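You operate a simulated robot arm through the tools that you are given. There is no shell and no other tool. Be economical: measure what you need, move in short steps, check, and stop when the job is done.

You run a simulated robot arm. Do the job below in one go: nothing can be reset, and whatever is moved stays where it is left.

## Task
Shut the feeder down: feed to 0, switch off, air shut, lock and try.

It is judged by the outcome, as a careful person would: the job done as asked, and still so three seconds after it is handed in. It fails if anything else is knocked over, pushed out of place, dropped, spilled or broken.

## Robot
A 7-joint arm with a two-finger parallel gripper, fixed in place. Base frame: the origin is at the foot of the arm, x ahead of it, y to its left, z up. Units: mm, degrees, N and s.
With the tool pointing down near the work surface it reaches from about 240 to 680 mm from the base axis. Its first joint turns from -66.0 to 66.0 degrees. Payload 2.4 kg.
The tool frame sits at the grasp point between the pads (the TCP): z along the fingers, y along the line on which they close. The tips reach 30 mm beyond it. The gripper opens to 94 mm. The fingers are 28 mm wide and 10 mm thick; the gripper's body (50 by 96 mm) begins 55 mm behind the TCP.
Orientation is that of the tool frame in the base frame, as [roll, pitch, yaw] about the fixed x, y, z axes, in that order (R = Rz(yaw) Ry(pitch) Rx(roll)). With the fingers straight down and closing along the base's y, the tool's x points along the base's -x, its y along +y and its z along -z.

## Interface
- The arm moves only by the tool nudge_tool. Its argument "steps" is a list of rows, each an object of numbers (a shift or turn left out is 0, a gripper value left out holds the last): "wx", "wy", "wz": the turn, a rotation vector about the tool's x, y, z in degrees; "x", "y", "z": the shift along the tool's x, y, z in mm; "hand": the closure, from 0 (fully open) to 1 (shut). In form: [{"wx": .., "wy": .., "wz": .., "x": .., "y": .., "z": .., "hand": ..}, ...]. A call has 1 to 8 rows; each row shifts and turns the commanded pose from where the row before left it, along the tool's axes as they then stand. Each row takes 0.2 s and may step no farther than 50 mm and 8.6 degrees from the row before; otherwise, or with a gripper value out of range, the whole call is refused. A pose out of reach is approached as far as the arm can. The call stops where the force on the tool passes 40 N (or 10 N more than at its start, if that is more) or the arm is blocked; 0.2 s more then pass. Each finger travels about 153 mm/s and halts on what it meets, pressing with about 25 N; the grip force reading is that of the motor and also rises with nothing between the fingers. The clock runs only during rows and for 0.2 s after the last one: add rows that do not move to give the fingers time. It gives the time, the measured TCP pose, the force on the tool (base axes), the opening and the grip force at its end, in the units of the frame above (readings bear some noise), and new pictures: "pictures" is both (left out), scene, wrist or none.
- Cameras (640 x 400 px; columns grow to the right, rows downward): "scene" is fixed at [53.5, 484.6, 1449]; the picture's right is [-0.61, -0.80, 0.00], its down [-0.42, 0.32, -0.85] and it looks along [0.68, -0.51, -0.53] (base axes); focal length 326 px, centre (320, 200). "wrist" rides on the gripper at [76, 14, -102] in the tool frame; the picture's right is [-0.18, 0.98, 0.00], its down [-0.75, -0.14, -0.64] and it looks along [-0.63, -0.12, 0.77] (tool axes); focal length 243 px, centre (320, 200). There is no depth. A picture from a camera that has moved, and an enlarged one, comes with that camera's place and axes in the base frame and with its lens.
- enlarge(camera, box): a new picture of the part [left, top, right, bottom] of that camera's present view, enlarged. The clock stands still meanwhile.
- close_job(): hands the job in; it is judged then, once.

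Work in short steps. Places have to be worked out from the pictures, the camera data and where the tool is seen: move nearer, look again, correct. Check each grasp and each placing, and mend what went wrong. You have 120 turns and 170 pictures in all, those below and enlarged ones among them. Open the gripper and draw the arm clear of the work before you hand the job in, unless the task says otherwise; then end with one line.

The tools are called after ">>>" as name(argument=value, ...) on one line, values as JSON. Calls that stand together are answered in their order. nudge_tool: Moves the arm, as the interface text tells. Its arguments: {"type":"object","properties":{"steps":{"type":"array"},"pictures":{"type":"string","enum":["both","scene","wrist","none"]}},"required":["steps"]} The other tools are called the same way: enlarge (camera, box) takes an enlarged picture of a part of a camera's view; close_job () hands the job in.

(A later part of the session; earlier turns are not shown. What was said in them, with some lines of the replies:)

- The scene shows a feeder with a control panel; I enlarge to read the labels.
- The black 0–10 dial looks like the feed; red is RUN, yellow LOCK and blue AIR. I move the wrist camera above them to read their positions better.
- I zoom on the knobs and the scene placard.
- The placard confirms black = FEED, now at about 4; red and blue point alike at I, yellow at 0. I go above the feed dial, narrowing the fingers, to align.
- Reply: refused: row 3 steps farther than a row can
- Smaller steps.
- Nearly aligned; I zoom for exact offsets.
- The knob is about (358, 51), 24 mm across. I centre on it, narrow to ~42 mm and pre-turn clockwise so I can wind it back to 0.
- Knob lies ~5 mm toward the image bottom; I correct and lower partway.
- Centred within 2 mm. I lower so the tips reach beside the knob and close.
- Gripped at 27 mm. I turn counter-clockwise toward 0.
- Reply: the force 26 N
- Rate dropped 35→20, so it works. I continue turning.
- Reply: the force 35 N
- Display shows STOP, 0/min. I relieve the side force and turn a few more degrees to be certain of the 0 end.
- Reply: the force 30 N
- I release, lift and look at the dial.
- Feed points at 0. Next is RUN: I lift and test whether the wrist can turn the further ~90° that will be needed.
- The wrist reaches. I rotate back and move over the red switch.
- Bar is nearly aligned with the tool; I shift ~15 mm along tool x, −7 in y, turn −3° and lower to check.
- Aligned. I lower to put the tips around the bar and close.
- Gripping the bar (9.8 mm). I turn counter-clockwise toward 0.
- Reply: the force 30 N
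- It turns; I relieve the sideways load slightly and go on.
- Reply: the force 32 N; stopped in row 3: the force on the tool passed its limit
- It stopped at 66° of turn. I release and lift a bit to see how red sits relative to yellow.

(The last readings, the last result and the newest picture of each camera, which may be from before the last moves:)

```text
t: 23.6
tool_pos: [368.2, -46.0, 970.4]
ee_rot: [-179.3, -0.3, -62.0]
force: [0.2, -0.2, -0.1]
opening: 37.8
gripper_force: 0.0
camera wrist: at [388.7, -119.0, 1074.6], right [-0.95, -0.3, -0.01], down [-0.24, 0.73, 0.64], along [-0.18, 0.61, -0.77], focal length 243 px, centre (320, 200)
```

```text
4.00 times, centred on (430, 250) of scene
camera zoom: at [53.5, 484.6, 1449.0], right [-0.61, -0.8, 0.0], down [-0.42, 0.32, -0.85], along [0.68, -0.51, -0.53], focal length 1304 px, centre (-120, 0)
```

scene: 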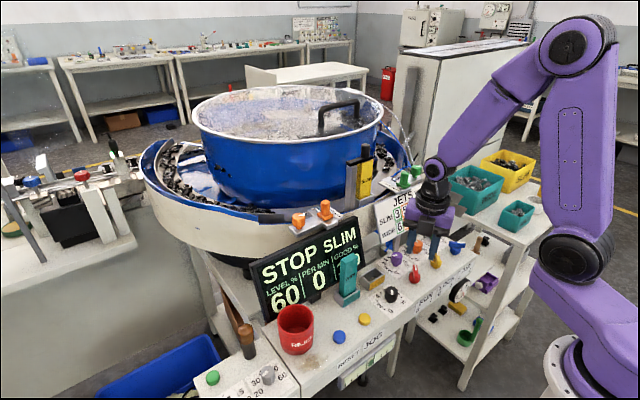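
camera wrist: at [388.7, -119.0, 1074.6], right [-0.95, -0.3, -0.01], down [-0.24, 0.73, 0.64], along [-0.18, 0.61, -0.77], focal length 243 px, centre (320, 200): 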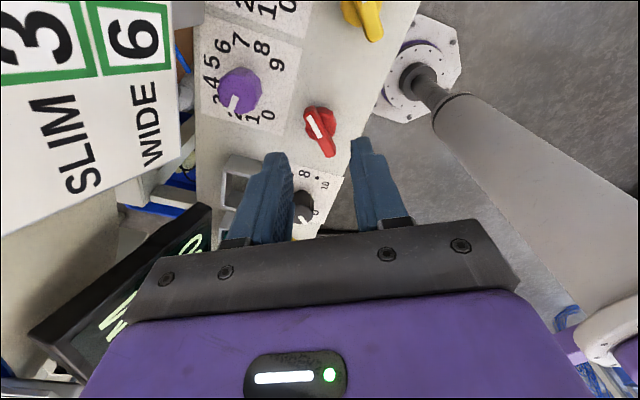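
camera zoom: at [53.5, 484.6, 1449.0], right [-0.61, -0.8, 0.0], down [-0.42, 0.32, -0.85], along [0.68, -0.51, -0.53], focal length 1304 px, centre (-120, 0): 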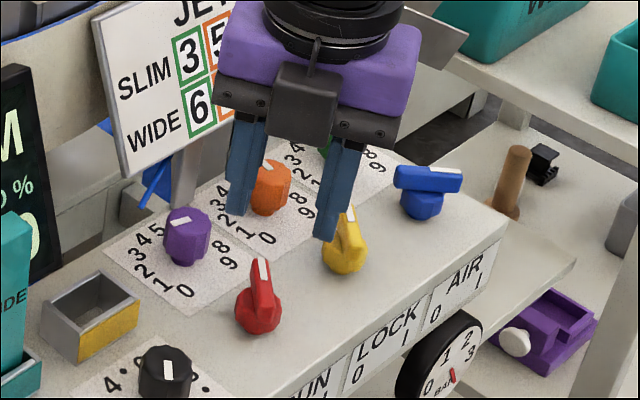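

On release red snapped parallel to yellow: RUN is at 0. Now I turn back and move over the blue AIR switch.

>>> nudge_tool(steps=[{"wz": 8.25, "z": -20}, {"wz": 8.25}, {"wz": 8.25}, {"wz": 8.25}, {"wz": 8.25}, {"wz": 8.25}, {"wz": 8.25}, {"wz": 8.25}], pictures="none")

>>> nudge_tool(steps=[{"x": 31, "y": -22}, {"x": 31, "y": -22}, {"x": 31, "y": -22}, {"x": 31, "y": -22}, {}])

>>> enlarge(camera="wrist", box=[240, 40, 400, 200])

```text
t: 25.4
tool_pos: [366.6, -43.3, 989.3]
ee_rot: [-179.5, 0.6, -128.2]
force: [0.5, 0.2, -1.0]
opening: 37.4
gripper_force: 0.0
```

```text
t: 26.6
tool_pos: [358.2, -198.8, 988.8]
ee_rot: [-179.4, 0.5, -127.9]
force: [-0.2, 0.3, -0.2]
opening: 37.8
gripper_force: 0.1
camera wrist: at [298.2, -248.3, 1092.2], right [-0.66, 0.75, -0.01], down [0.57, 0.51, 0.65], along [0.49, 0.42, -0.76], focal length 243 px, centre (320, 200)
```

scene: 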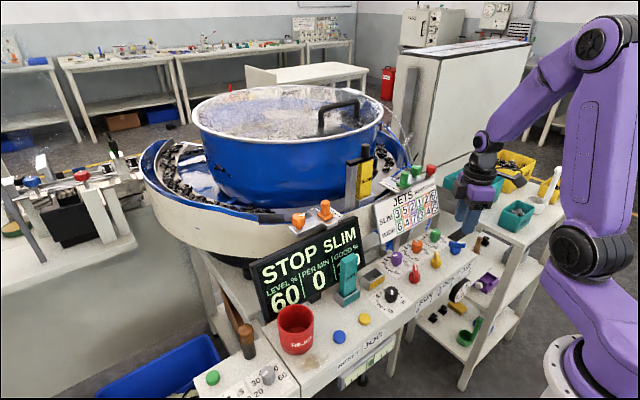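
wrist: 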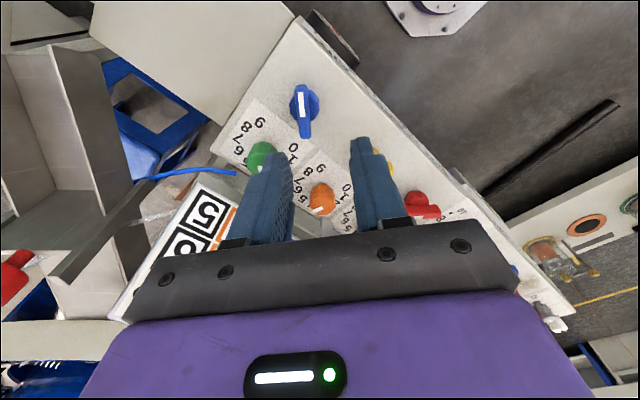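

```text
2.50 times, centred on (320, 120) of wrist
camera zoom: at [298.2, -248.3, 1092.2], right [-0.66, 0.75, -0.01], down [0.57, 0.51, 0.65], along [0.49, 0.42, -0.76], focal length 606 px, centre (320, 400)
```

zoom: 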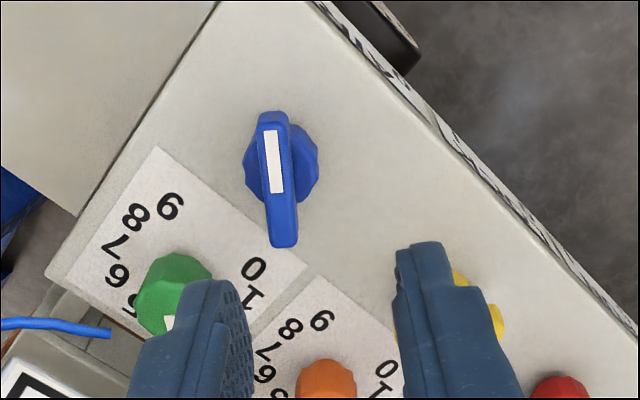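

Bar is 8.5 mm toward tool +x and 13.5 toward −y; I correct, lower and check.

>>> nudge_tool(steps=[{"x": 8.5, "y": -13.5}, {"wz": -2, "z": 20}, {}], pictures="none")

>>> enlarge(camera="wrist", box=[250, 80, 390, 220])

```text
t: 27.4
tool_pos: [363.9, -210.2, 969.0]
ee_rot: [-179.5, 0.6, -126.0]
force: [-0.3, 0.1, 0.5]
opening: 37.4
gripper_force: 0.0
```

```text
2.86 times, centred on (320, 150) of wrist
camera zoom: at [306.2, -263.1, 1072.4], right [-0.69, 0.73, -0.01], down [0.55, 0.53, 0.65], along [0.48, 0.44, -0.76], focal length 693 px, centre (320, 343)
```

zoom: 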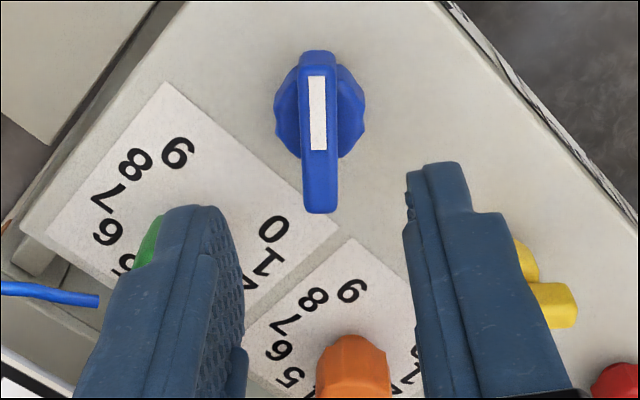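

Slight correction of 3 mm, then lower and grip.

>>> nudge_tool(steps=[{"x": 3, "z": 25}, {"z": 26}, {"hand": 0.95}, {"hand": 0.95}, {}], pictures="wrist")

>>> enlarge(camera="scene", box=[400, 190, 500, 290])

```text
t: 28.6
tool_pos: [362.8, -214.8, 915.5]
ee_rot: [-179.9, 0.3, -126.0]
force: [-14.3, 7.9, -5.5]
opening: 9.5
gripper_force: 43.6
camera wrist: at [305.1, -267.9, 1020.1], right [-0.69, 0.73, 0.0], down [0.55, 0.52, 0.65], along [0.47, 0.44, -0.76], focal length 243 px, centre (320, 200)
```

wrist: 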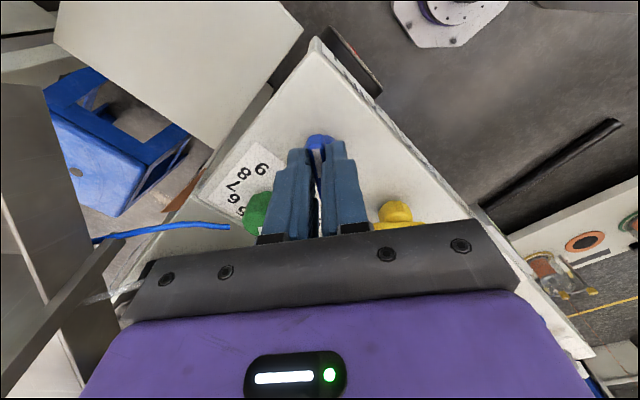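

```text
4.00 times, centred on (450, 240) of scene
camera zoom: at [53.2, 484.7, 1449.0], right [-0.61, -0.8, 0.0], down [-0.42, 0.32, -0.85], along [0.68, -0.51, -0.53], focal length 1304 px, centre (-200, 40)
```

zoom: 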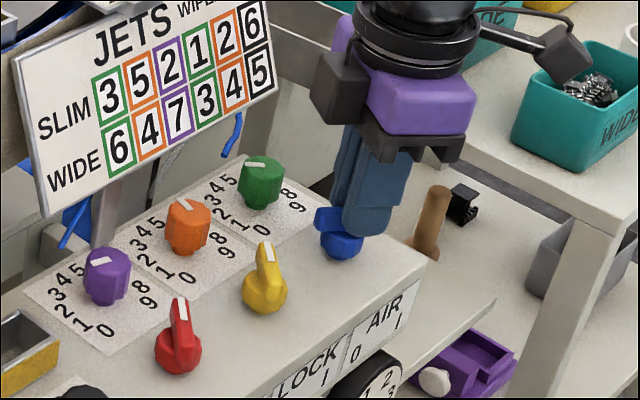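

Gripped. Turning counter-clockwise.

>>> nudge_tool(steps=[{"wz": -6}, {"wz": -8}, {"wz": -8}, {"wz": -8}], pictures="none")

```text
t: 29.6
tool_pos: [364.3, -215.4, 917.7]
ee_rot: [-179.2, 0.0, -95.9]
force: [0.5, -11.5, -28.8]
opening: 10.1
gripper_force: 44.0
```

>>> nudge_tool(steps=[{"z": 1, "x": 0.5}, {"wz": -8}, {"wz": -8}, {"wz": -8}, {"wz": -6}], pictures="none")

>>> enlarge(camera="scene", box=[400, 190, 500, 290])

```text
t: 30.8
tool_pos: [366.9, -214.4, 917.5]
ee_rot: [-178.9, -0.6, -65.8]
force: [23.8, -11.8, -4.9]
opening: 9.8
gripper_force: 43.6
```

```text
4.00 times, centred on (450, 240) of scene
camera zoom: at [54.2, 484.2, 1449.1], right [-0.61, -0.8, 0.0], down [-0.42, 0.32, -0.85], along [0.68, -0.51, -0.53], focal length 1304 px, centre (-200, 40)
```

zoom: 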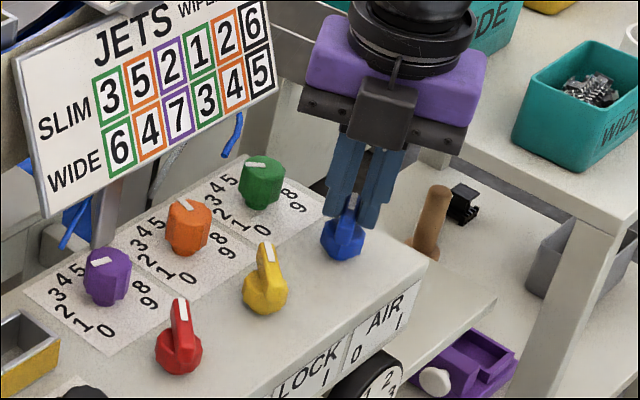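

>>> nudge_tool(steps=[{"x": 0.6, "y": -1.1}, {"wz": -6}, {"wz": -6}], pictures="none")

>>> nudge_tool(steps=[{"hand": 0.6}, {"hand": 0.6}, {"z": -30}, {"z": -40}])

>>> enlarge(camera="scene", box=[360, 190, 500, 320])

>>> enlarge(camera="wrist", box=[240, 0, 440, 200])

```text
t: 31.6
tool_pos: [368.8, -214.0, 918.6]
ee_rot: [-179.2, -0.7, -53.9]
force: [26.7, -0.8, -1.6]
opening: 9.6
gripper_force: 43.5
```

```text
t: 32.5
tool_pos: [363.1, -213.0, 986.8]
ee_rot: [-179.5, -0.3, -54.0]
force: [0.7, 0.5, 0.2]
opening: 37.8
gripper_force: 0.1
camera wrist: at [395.1, -282.0, 1090.8], right [-0.9, -0.43, -0.01], down [-0.34, 0.69, 0.64], along [-0.27, 0.58, -0.77], focal length 243 px, centre (320, 200)
```

scene: 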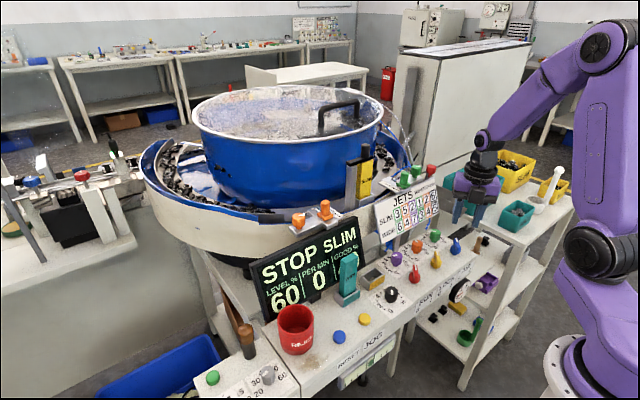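
wrist: 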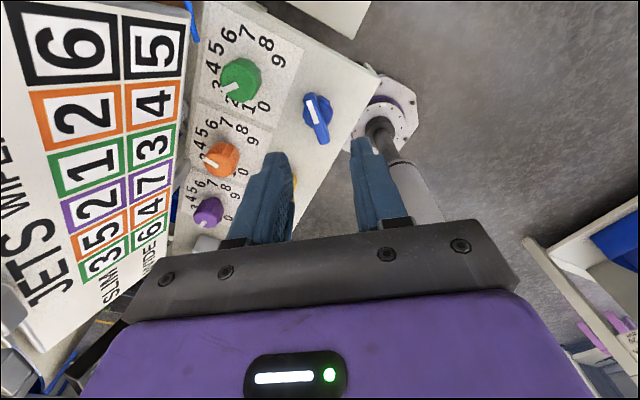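

```text
3.08 times, centred on (430, 255) of scene
camera zoom: at [53.5, 484.6, 1449.0], right [-0.61, -0.8, 0.0], down [-0.42, 0.32, -0.85], along [0.68, -0.51, -0.53], focal length 1003 px, centre (-18, 31)
```

zoom: 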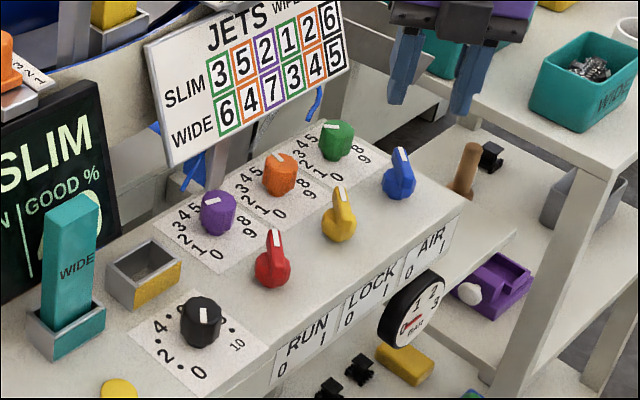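

```text
2.00 times, centred on (340, 100) of wrist
camera zoom: at [395.1, -282.0, 1090.8], right [-0.9, -0.43, -0.01], down [-0.34, 0.69, 0.64], along [-0.27, 0.58, -0.77], focal length 485 px, centre (280, 400)
```

zoom: 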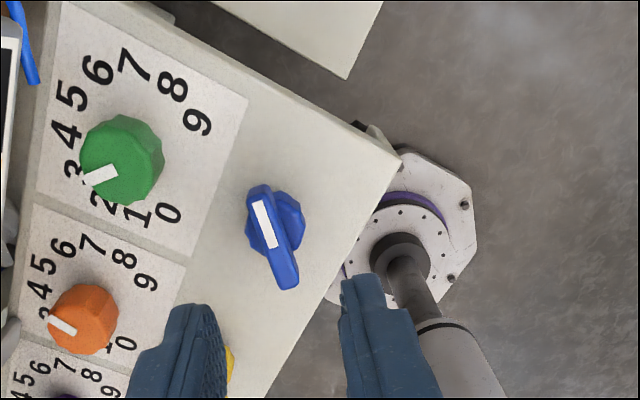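

All three are at 0 and the pressure gauge is falling. I move over the yellow LOCK bar, aligned with its present direction.

>>> nudge_tool(steps=[{"wz": -6}, {"wz": -6}, {"x": -28, "y": -32}, {"x": -28, "y": -32}, {}], pictures="wrist")

>>> enlarge(camera="wrist", box=[240, 40, 400, 200])

```text
t: 33.8
tool_pos: [363.4, -126.4, 989.7]
ee_rot: [-179.4, -0.4, -42.0]
force: [0.5, 0.3, 0.0]
opening: 37.4
gripper_force: 0.1
camera wrist: at [409.1, -186.8, 1094.1], right [-0.79, -0.61, -0.01], down [-0.47, 0.61, 0.64], along [-0.38, 0.51, -0.77], focal length 243 px, centre (320, 200)
```

wrist: 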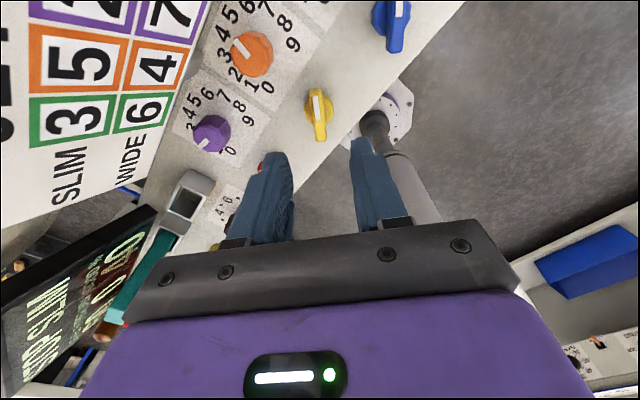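

```text
2.50 times, centred on (320, 120) of wrist
camera zoom: at [409.1, -186.8, 1094.1], right [-0.79, -0.61, -0.01], down [-0.47, 0.61, 0.64], along [-0.38, 0.51, -0.77], focal length 606 px, centre (320, 400)
```

zoom: 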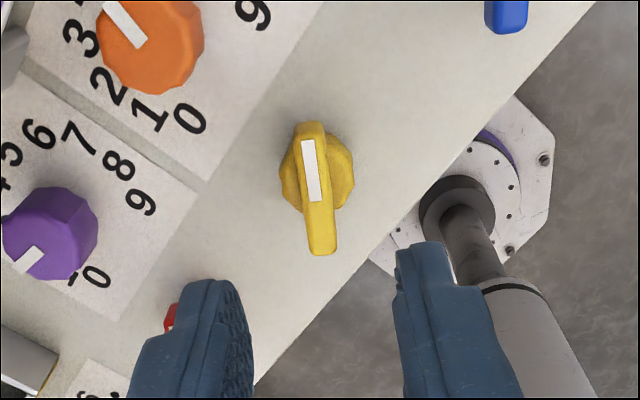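

>>> nudge_tool(steps=[{"x": 4, "y": -1.5}, {"wz": -5, "z": 25}, {}], pictures="none")

>>> enlarge(camera="wrist", box=[250, 80, 390, 220])

```text
t: 34.5
tool_pos: [367.2, -128.2, 963.3]
ee_rot: [-179.5, -0.6, -37.0]
force: [-1.0, -0.5, 0.1]
opening: 37.8
gripper_force: 0.1
```

```text
2.86 times, centred on (320, 150) of wrist
camera zoom: at [417.8, -185.4, 1067.1], right [-0.74, -0.67, -0.01], down [-0.53, 0.57, 0.64], along [-0.42, 0.47, -0.77], focal length 693 px, centre (320, 343)
```

zoom: 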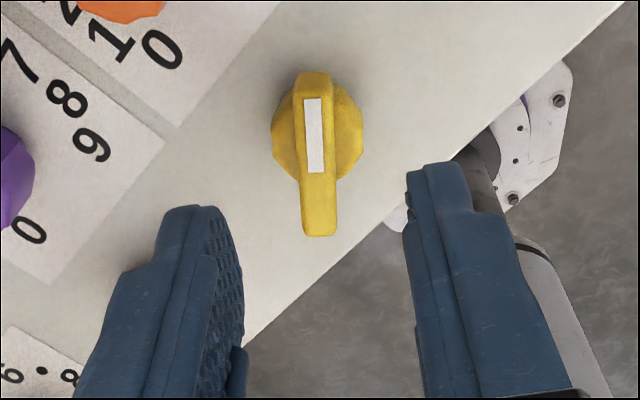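

Well aligned. Lower and grip.

>>> nudge_tool(steps=[{"x": 1, "y": -1, "z": 23}, {"z": 23}, {"hand": 0.95}, {"hand": 0.95}, {}], pictures="none")

>>> nudge_tool(steps=[{"wz": 8}, {"wz": 8}, {"wz": 8}, {"wz": 8}], pictures="wrist")

```text
t: 35.8
tool_pos: [369.7, -128.7, 917.6]
ee_rot: [-179.6, -0.4, -37.2]
force: [-6.6, -8.3, 8.5]
opening: 12.8
gripper_force: 44.9
```

```text
t: 36.8
tool_pos: [368.7, -130.6, 917.4]
ee_rot: [-179.6, 0.0, -69.2]
force: [-25.3, -19.9, 13.5]
opening: 9.9
gripper_force: 43.6
camera wrist: at [380.7, -206.9, 1020.9], right [-0.98, -0.18, -0.01], down [-0.14, 0.75, 0.64], along [-0.11, 0.63, -0.77], focal length 243 px, centre (320, 200)
```

wrist: 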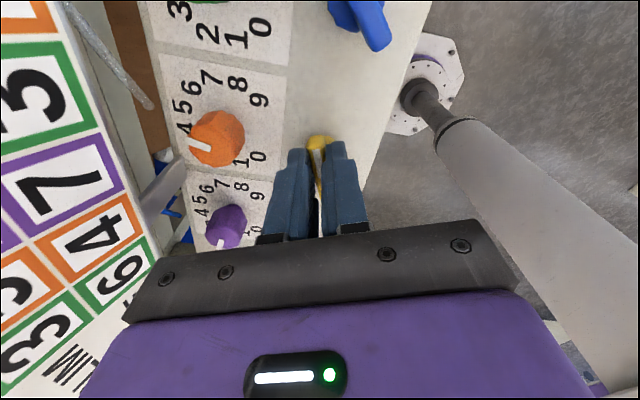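

Relieve the side load and continue clockwise.

>>> nudge_tool(steps=[{"x": 0.6, "y": 1.5}, {"wz": 8}, {"wz": 8}, {"wz": 8}], pictures="none")

```text
t: 37.8
tool_pos: [365.2, -130.9, 916.8]
ee_rot: [180.0, 0.2, -93.2]
force: [-31.3, -15.7, 25.2]
opening: 9.9
gripper_force: 44.1
```

>>> nudge_tool(steps=[{"x": 0.9, "y": 1.8, "z": -1}, {"wz": 8}, {"wz": 8}, {"wz": 6}], pictures="none")

```text
t: 38.8
tool_pos: [364.1, -130.6, 916.7]
ee_rot: [179.8, 0.2, -115.2]
force: [-27.5, -12.5, -21.6]
opening: 9.7
gripper_force: 43.2
```

>>> nudge_tool(steps=[{"x": 1.5, "y": 1}, {"wz": 5}, {"wz": 4}], pictures="none")

>>> nudge_tool(steps=[{"hand": 0.6}, {"hand": 0.6}, {"z": -30}, {"z": -40}])

>>> enlarge(camera="scene", box=[240, 190, 500, 350])

>>> enlarge(camera="wrist", box=[220, 0, 440, 180])

```text
t: 39.5
tool_pos: [362.7, -129.1, 916.7]
ee_rot: [-180.0, 0.4, -124.0]
force: [-16.4, 14.4, -19.0]
opening: 9.9
gripper_force: 43.9
```

```text
t: 40.5
tool_pos: [365.6, -130.1, 987.0]
ee_rot: [-179.4, 0.4, -124.0]
force: [-0.2, 0.2, -0.1]
opening: 37.6
gripper_force: 0.0
camera wrist: at [308.6, -186.3, 1090.8], right [-0.71, 0.7, -0.01], down [0.53, 0.55, 0.65], along [0.46, 0.46, -0.76], focal length 243 px, centre (320, 200)
```

scene: 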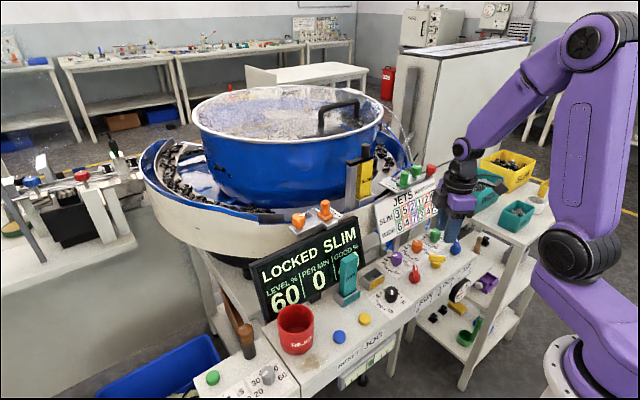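
wrist: 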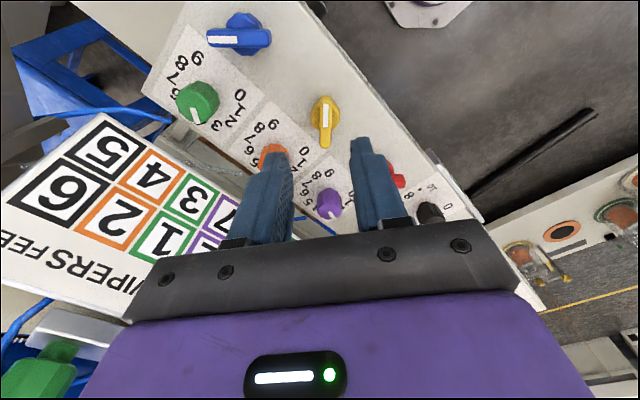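

```text
2.46 times, centred on (370, 270) of scene
camera zoom: at [53.5, 484.6, 1449.0], right [-0.61, -0.8, 0.0], down [-0.42, 0.32, -0.85], along [0.68, -0.51, -0.53], focal length 802 px, centre (197, 28)
```

zoom: 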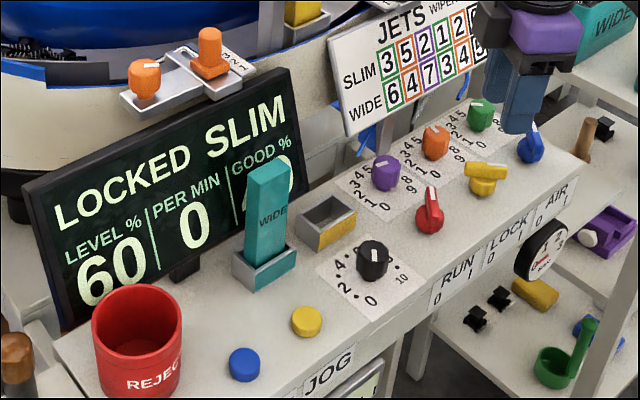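

```text
2.22 times, centred on (330, 90) of wrist
camera zoom: at [308.6, -186.3, 1090.8], right [-0.71, 0.7, -0.01], down [0.53, 0.55, 0.65], along [0.46, 0.46, -0.76], focal length 539 px, centre (298, 444)
```

zoom: 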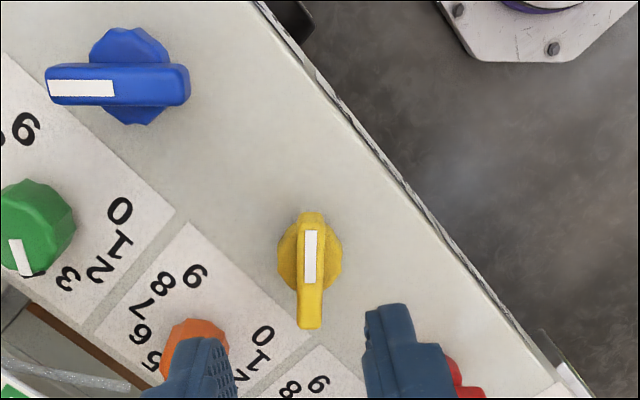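

Display reads LOCKED. For the try, I'll press JOG (yellow button by its label). I raise, turn square, close the fingers and go toward it.

>>> nudge_tool(steps=[{"z": -30, "wz": 8, "hand": 1}, {"z": -30, "wz": 8}, {"wz": 8}, {"wz": 8}, {"wz": 8}, {"wz": 8}, {"wz": 8}], pictures="none")

>>> nudge_tool(steps=[{"y": 45}, {"y": 45}, {"y": 45}, {"y": 45}, {"y": 45}, {"y": 42, "x": 13}, {}])

>>> enlarge(camera="wrist", box=[240, 20, 400, 200])

```text
t: 42.1
tool_pos: [364.8, -131.5, 1048.3]
ee_rot: [179.9, 0.7, 179.8]
force: [-0.1, 0.2, 0.2]
opening: 0.1
gripper_force: 25.2
```

```text
t: 43.8
tool_pos: [352.9, 134.5, 1045.7]
ee_rot: [180.0, 0.7, -180.0]
force: [0.0, 0.1, 0.2]
opening: 0.0
gripper_force: 25.6
camera wrist: at [274.4, 149.6, 1149.5], right [0.18, 0.98, 0.0], down [0.75, -0.14, 0.65], along [0.64, -0.12, -0.76], focal length 243 px, centre (320, 200)
```

scene: 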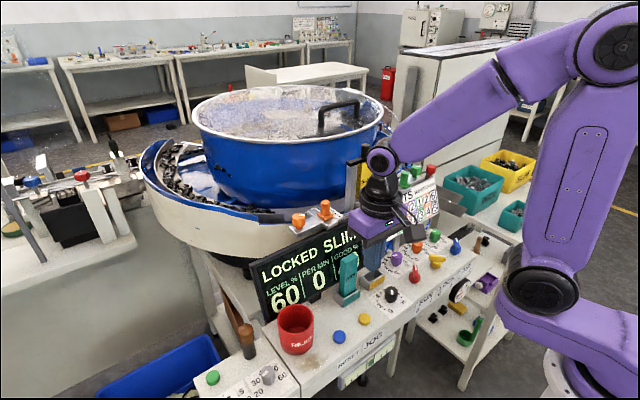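
wrist: 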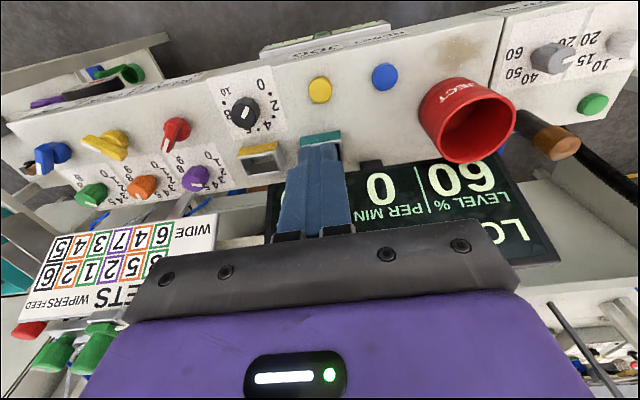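

```text
2.22 times, centred on (320, 110) of wrist
camera zoom: at [274.4, 149.6, 1149.5], right [0.18, 0.98, 0.0], down [0.75, -0.14, 0.65], along [0.64, -0.12, -0.76], focal length 539 px, centre (320, 400)
```

zoom: 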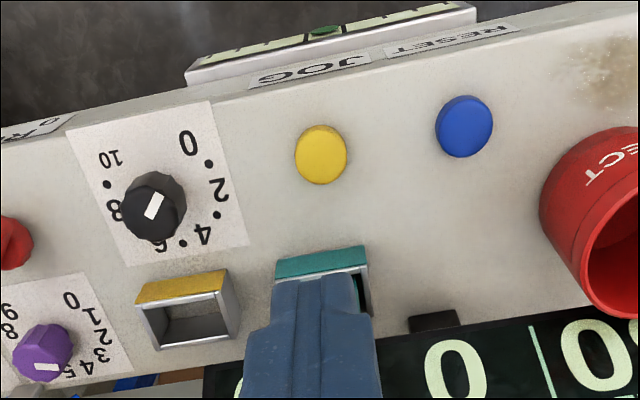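

JOG button is ~4 mm toward tool +x. I correct and descend, checking before contact.

>>> nudge_tool(steps=[{"x": 4, "y": 0.5}, {"z": 35}, {"z": 35}, {"z": 35}, {}], pictures="wrist")

>>> enlarge(camera="scene", box=[320, 250, 420, 340])

```text
t: 45.0
tool_pos: [348.2, 137.1, 942.0]
ee_rot: [-180.0, 0.7, -180.0]
force: [0.4, 0.9, 0.6]
opening: 0.2
gripper_force: 24.9
camera wrist: at [271.2, 151.1, 1044.5], right [0.18, 0.98, 0.0], down [0.75, -0.14, 0.65], along [0.64, -0.12, -0.76], focal length 243 px, centre (320, 200)
```

wrist: 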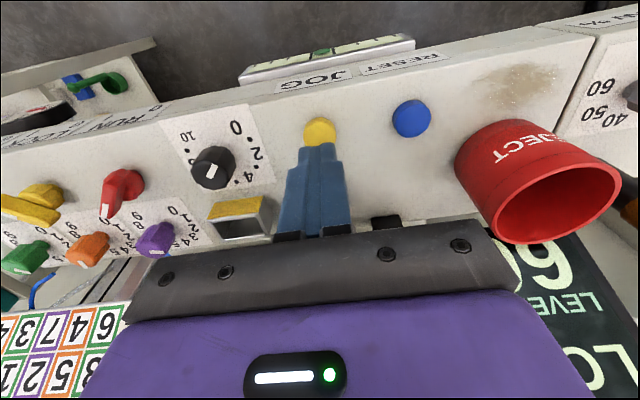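

```text
4.44 times, centred on (370, 295) of scene
camera zoom: at [53.5, 484.6, 1449.0], right [-0.61, -0.8, 0.0], down [-0.42, 0.32, -0.85], along [0.68, -0.51, -0.53], focal length 1449 px, centre (98, -222)
```

zoom: 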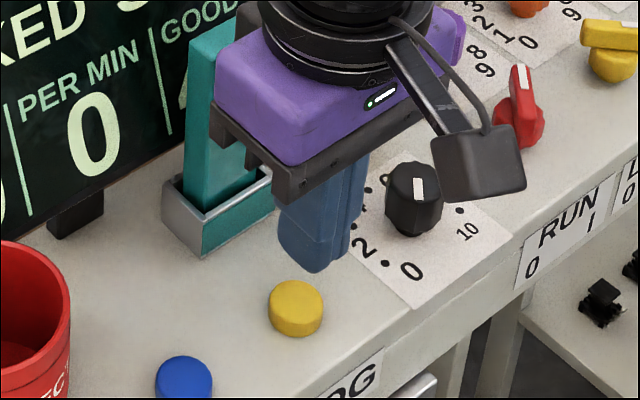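

Aligned within 4 mm; I correct and press down gently.

>>> nudge_tool(steps=[{"x": 3, "z": 15}, {"z": 8}, {"z": 3}, {"z": 3}, {"z": 3}, {"z": 2}], pictures="wrist")

>>> enlarge(camera="scene", box=[240, 220, 420, 340])

```text
t: 46.4
tool_pos: [346.7, 135.3, 907.9]
ee_rot: [180.0, 0.7, -180.0]
force: [0.0, 0.0, 0.7]
opening: 0.1
gripper_force: 24.9
camera wrist: at [269.1, 150.0, 1011.1], right [0.18, 0.98, 0.0], down [0.75, -0.14, 0.65], along [0.64, -0.12, -0.76], focal length 243 px, centre (320, 200)
```

wrist: 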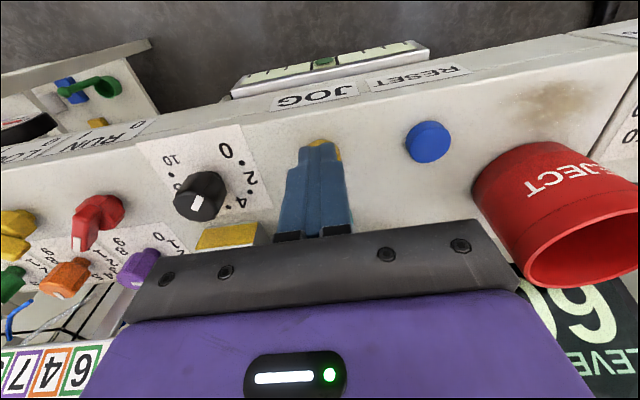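

```text
3.33 times, centred on (330, 280) of scene
camera zoom: at [53.5, 484.6, 1449.0], right [-0.61, -0.8, 0.0], down [-0.42, 0.32, -0.85], along [0.68, -0.51, -0.53], focal length 1086 px, centre (287, -67)
```

zoom: 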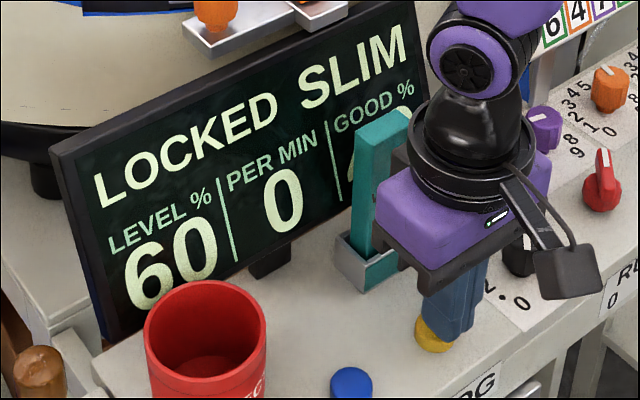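

No contact yet and the button lies ~4 mm to +y; I shift and press further.

>>> nudge_tool(steps=[{"y": 4}, {"z": 2}, {"z": 2}, {"z": 1.5}, {"z": 1.5}, {}], pictures="none")

>>> enlarge(camera="scene", box=[240, 220, 420, 340])

```text
t: 47.8
tool_pos: [347.6, 138.2, 900.5]
ee_rot: [-180.0, 0.8, -179.9]
force: [0.2, 0.2, 0.6]
opening: 0.0
gripper_force: 25.0
```

```text
3.33 times, centred on (330, 280) of scene
camera zoom: at [53.5, 484.6, 1449.0], right [-0.61, -0.8, 0.0], down [-0.42, 0.32, -0.85], along [0.68, -0.51, -0.53], focal length 1086 px, centre (287, -67)
```

zoom: 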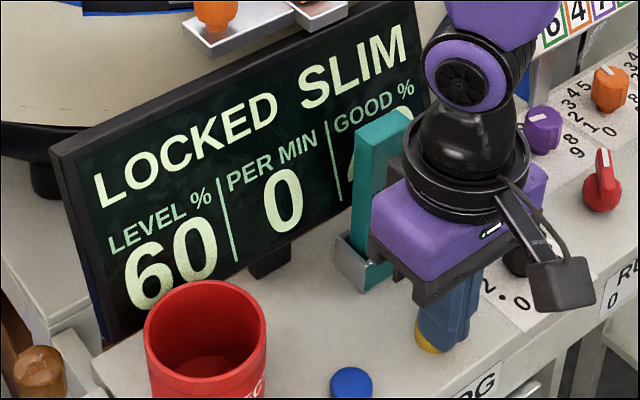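

Still no contact; I look closely.

>>> enlarge(camera="wrist", box=[270, 110, 390, 210])

>>> enlarge(camera="scene", box=[345, 295, 395, 335])

```text
4.00 times, centred on (330, 160) of wrist
camera zoom: at [269.3, 153.0, 1003.8], right [0.18, 0.98, 0.0], down [0.75, -0.14, 0.65], along [0.64, -0.12, -0.76], focal length 970 px, centre (280, 360)
```

zoom: 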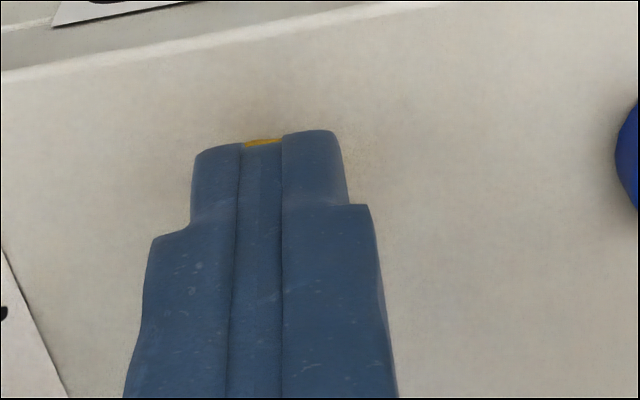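

```text
10.00 times, centred on (370, 315) of scene
camera zoom: at [53.5, 484.6, 1449.0], right [-0.61, -0.8, 0.0], down [-0.42, 0.32, -0.85], along [0.68, -0.51, -0.53], focal length 3260 px, centre (-180, -950)
```

zoom: 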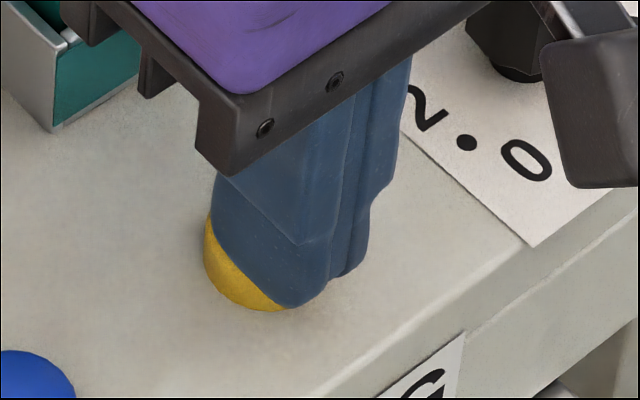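

The tips appear right over the button; continue down in small steps.

>>> nudge_tool(steps=[{"z": 1.5}, {"z": 1.5}, {"z": 1.5}, {}], pictures="none")

>>> enlarge(camera="scene", box=[240, 220, 420, 340])

```text
t: 48.8
tool_pos: [347.1, 139.6, 896.8]
ee_rot: [180.0, 0.7, -180.0]
force: [-0.7, -0.6, 2.8]
opening: 0.0
gripper_force: 24.9
```

```text
3.33 times, centred on (330, 280) of scene
camera zoom: at [53.5, 484.5, 1449.0], right [-0.61, -0.8, 0.0], down [-0.42, 0.32, -0.85], along [0.68, -0.51, -0.53], focal length 1086 px, centre (287, -67)
```

zoom: 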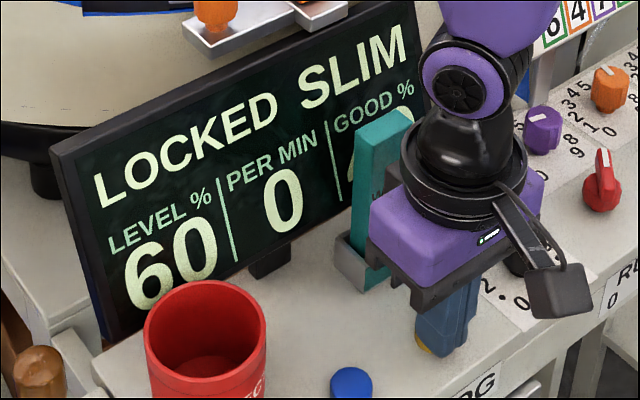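

Contact (2.8 N). Press a bit more.

>>> nudge_tool(steps=[{"z": 1.5}, {"z": 1.5}, {}], pictures="none")

>>> enlarge(camera="scene", box=[240, 220, 420, 340])

```text
t: 49.5
tool_pos: [346.5, 139.2, 893.2]
ee_rot: [179.9, 0.8, -179.9]
force: [-1.5, 3.8, 13.4]
opening: 0.2
gripper_force: 25.2
```

```text
3.33 times, centred on (330, 280) of scene
camera zoom: at [53.3, 484.6, 1449.0], right [-0.61, -0.8, 0.0], down [-0.42, 0.32, -0.85], along [0.68, -0.51, -0.53], focal length 1086 px, centre (287, -67)
```

zoom: 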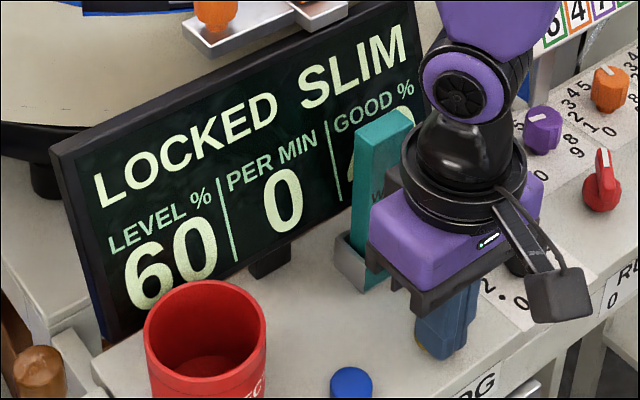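

>>> nudge_tool(steps=[{"z": 1.5}, {"z": 1}, {}, {}], pictures="none")

>>> enlarge(camera="scene", box=[240, 220, 420, 340])

```text
t: 50.5
tool_pos: [347.5, 140.0, 891.6]
ee_rot: [179.8, 0.9, -180.0]
force: [3.2, 6.0, 28.9]
opening: 0.0
gripper_force: 25.0
```

```text
3.33 times, centred on (330, 280) of scene
camera zoom: at [53.3, 484.6, 1449.0], right [-0.61, -0.8, 0.0], down [-0.42, 0.32, -0.85], along [0.68, -0.51, -0.53], focal length 1086 px, centre (287, -67)
```

zoom: 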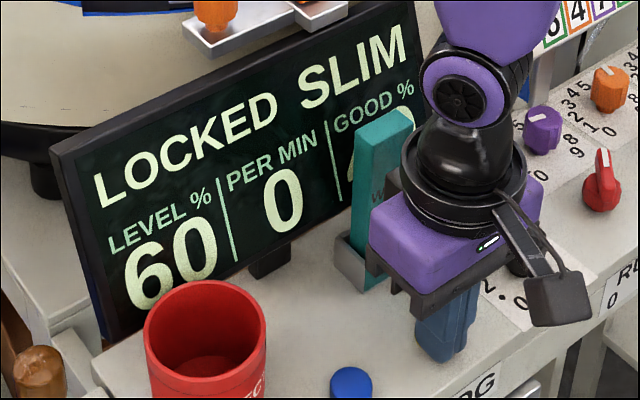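

JOG pressed fully (29 N) with the machine staying LOCKED at 0: the try is passed. I lift off and inspect.

>>> nudge_tool(steps=[{"z": -10}, {"z": -40}, {"z": -45}, {"z": -45}, {"x": 40}, {"x": 20, "hand": 0}, {}])

>>> enlarge(camera="scene", box=[240, 200, 500, 360])

>>> enlarge(camera="wrist", box=[20, 50, 420, 250])

```text
t: 52.1
tool_pos: [283.1, 139.8, 1031.5]
ee_rot: [-180.0, 0.7, 180.0]
force: [-0.3, -0.1, 0.4]
opening: 93.8
gripper_force: 0.0
camera wrist: at [205.1, 154.7, 1134.2], right [0.18, 0.98, 0.0], down [0.75, -0.14, 0.65], along [0.64, -0.12, -0.76], focal length 243 px, centre (320, 200)
```

scene: 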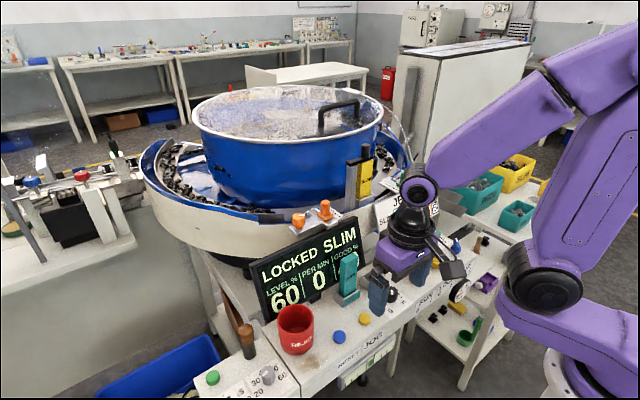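
wrist: 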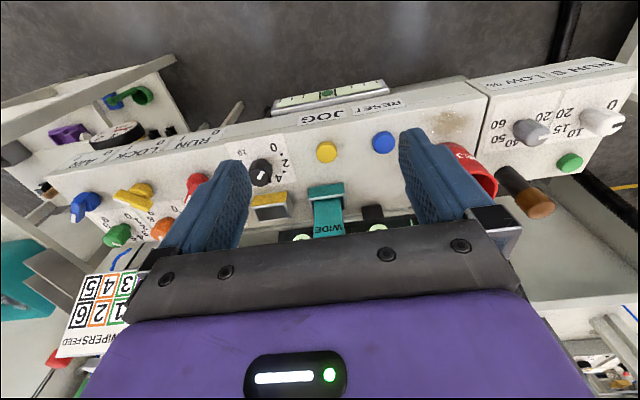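

```text
2.46 times, centred on (370, 280) of scene
camera zoom: at [53.5, 484.6, 1449.0], right [-0.61, -0.8, 0.0], down [-0.42, 0.32, -0.85], along [0.68, -0.51, -0.53], focal length 802 px, centre (197, 3)
```

zoom: 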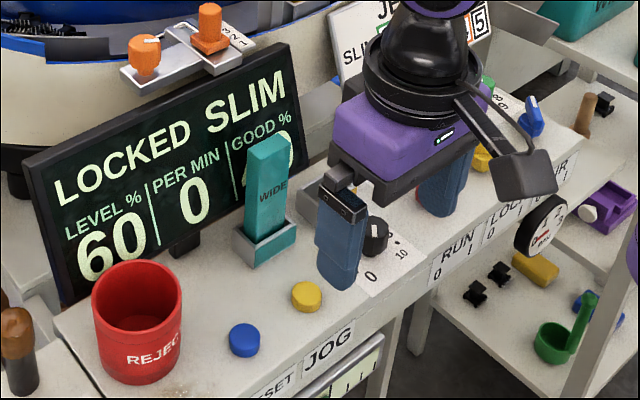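

```text
1.60 times, centred on (220, 150) of wrist
camera zoom: at [205.1, 154.7, 1134.2], right [0.18, 0.98, 0.0], down [0.75, -0.14, 0.65], along [0.64, -0.12, -0.76], focal length 388 px, centre (480, 280)
```

zoom: 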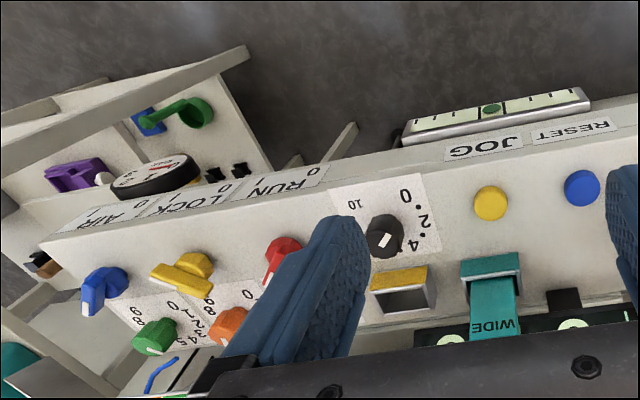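

I read the label on the side module and the gauge to be sure nothing is missed.

>>> enlarge(camera="wrist", box=[460, 40, 640, 180])

>>> enlarge(camera="scene", box=[420, 230, 500, 320])

```text
2.86 times, centred on (550, 110) of wrist
camera zoom: at [205.1, 154.7, 1134.2], right [0.18, 0.98, 0.0], down [0.75, -0.14, 0.65], along [0.64, -0.12, -0.76], focal length 693 px, centre (-337, 457)
```

zoom: 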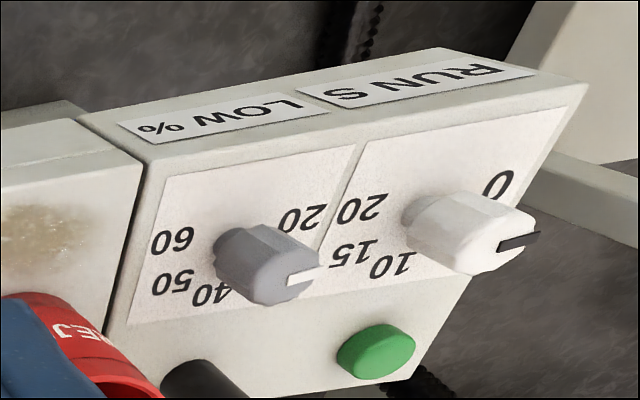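

```text
4.44 times, centred on (460, 275) of scene
camera zoom: at [53.5, 484.6, 1449.0], right [-0.61, -0.8, 0.0], down [-0.42, 0.32, -0.85], along [0.68, -0.51, -0.53], focal length 1449 px, centre (-302, -133)
```

zoom: 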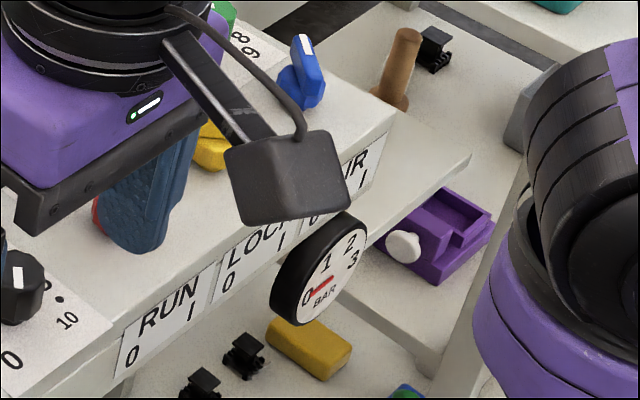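

Air reads 0 bar, feed 0, RUN and AIR at 0, LOCK at I, JOG tried dead. I draw the arm up clear.

>>> nudge_tool(steps=[{"z": -45}, {"z": -45}, {"z": -45}, {}], pictures="scene")

```text
t: 53.1
tool_pos: [281.9, 141.5, 1161.8]
ee_rot: [180.0, 0.8, -180.0]
force: [0.7, -0.3, 0.0]
opening: 94.1
gripper_force: 0.0
```

scene: 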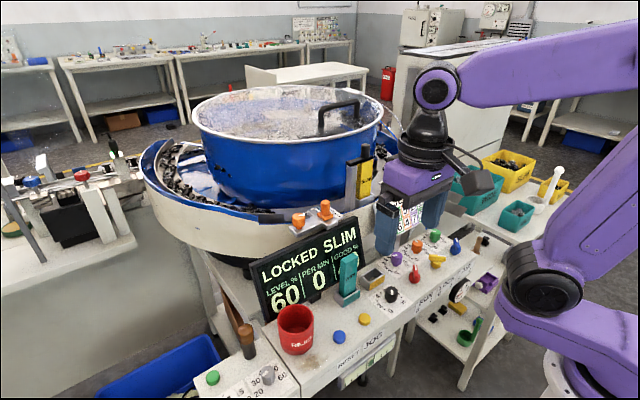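

The arm is clear and everything is in order; I hand in.

>>> close_job()

```text
The job is handed in.
```

The feeder is shut down: feed at 0, RUN off, air shut (gauge at 0 bar), LOCK on, and pressing JOG as the try did nothing — the display stayed on LOCKED at 0 per minute.
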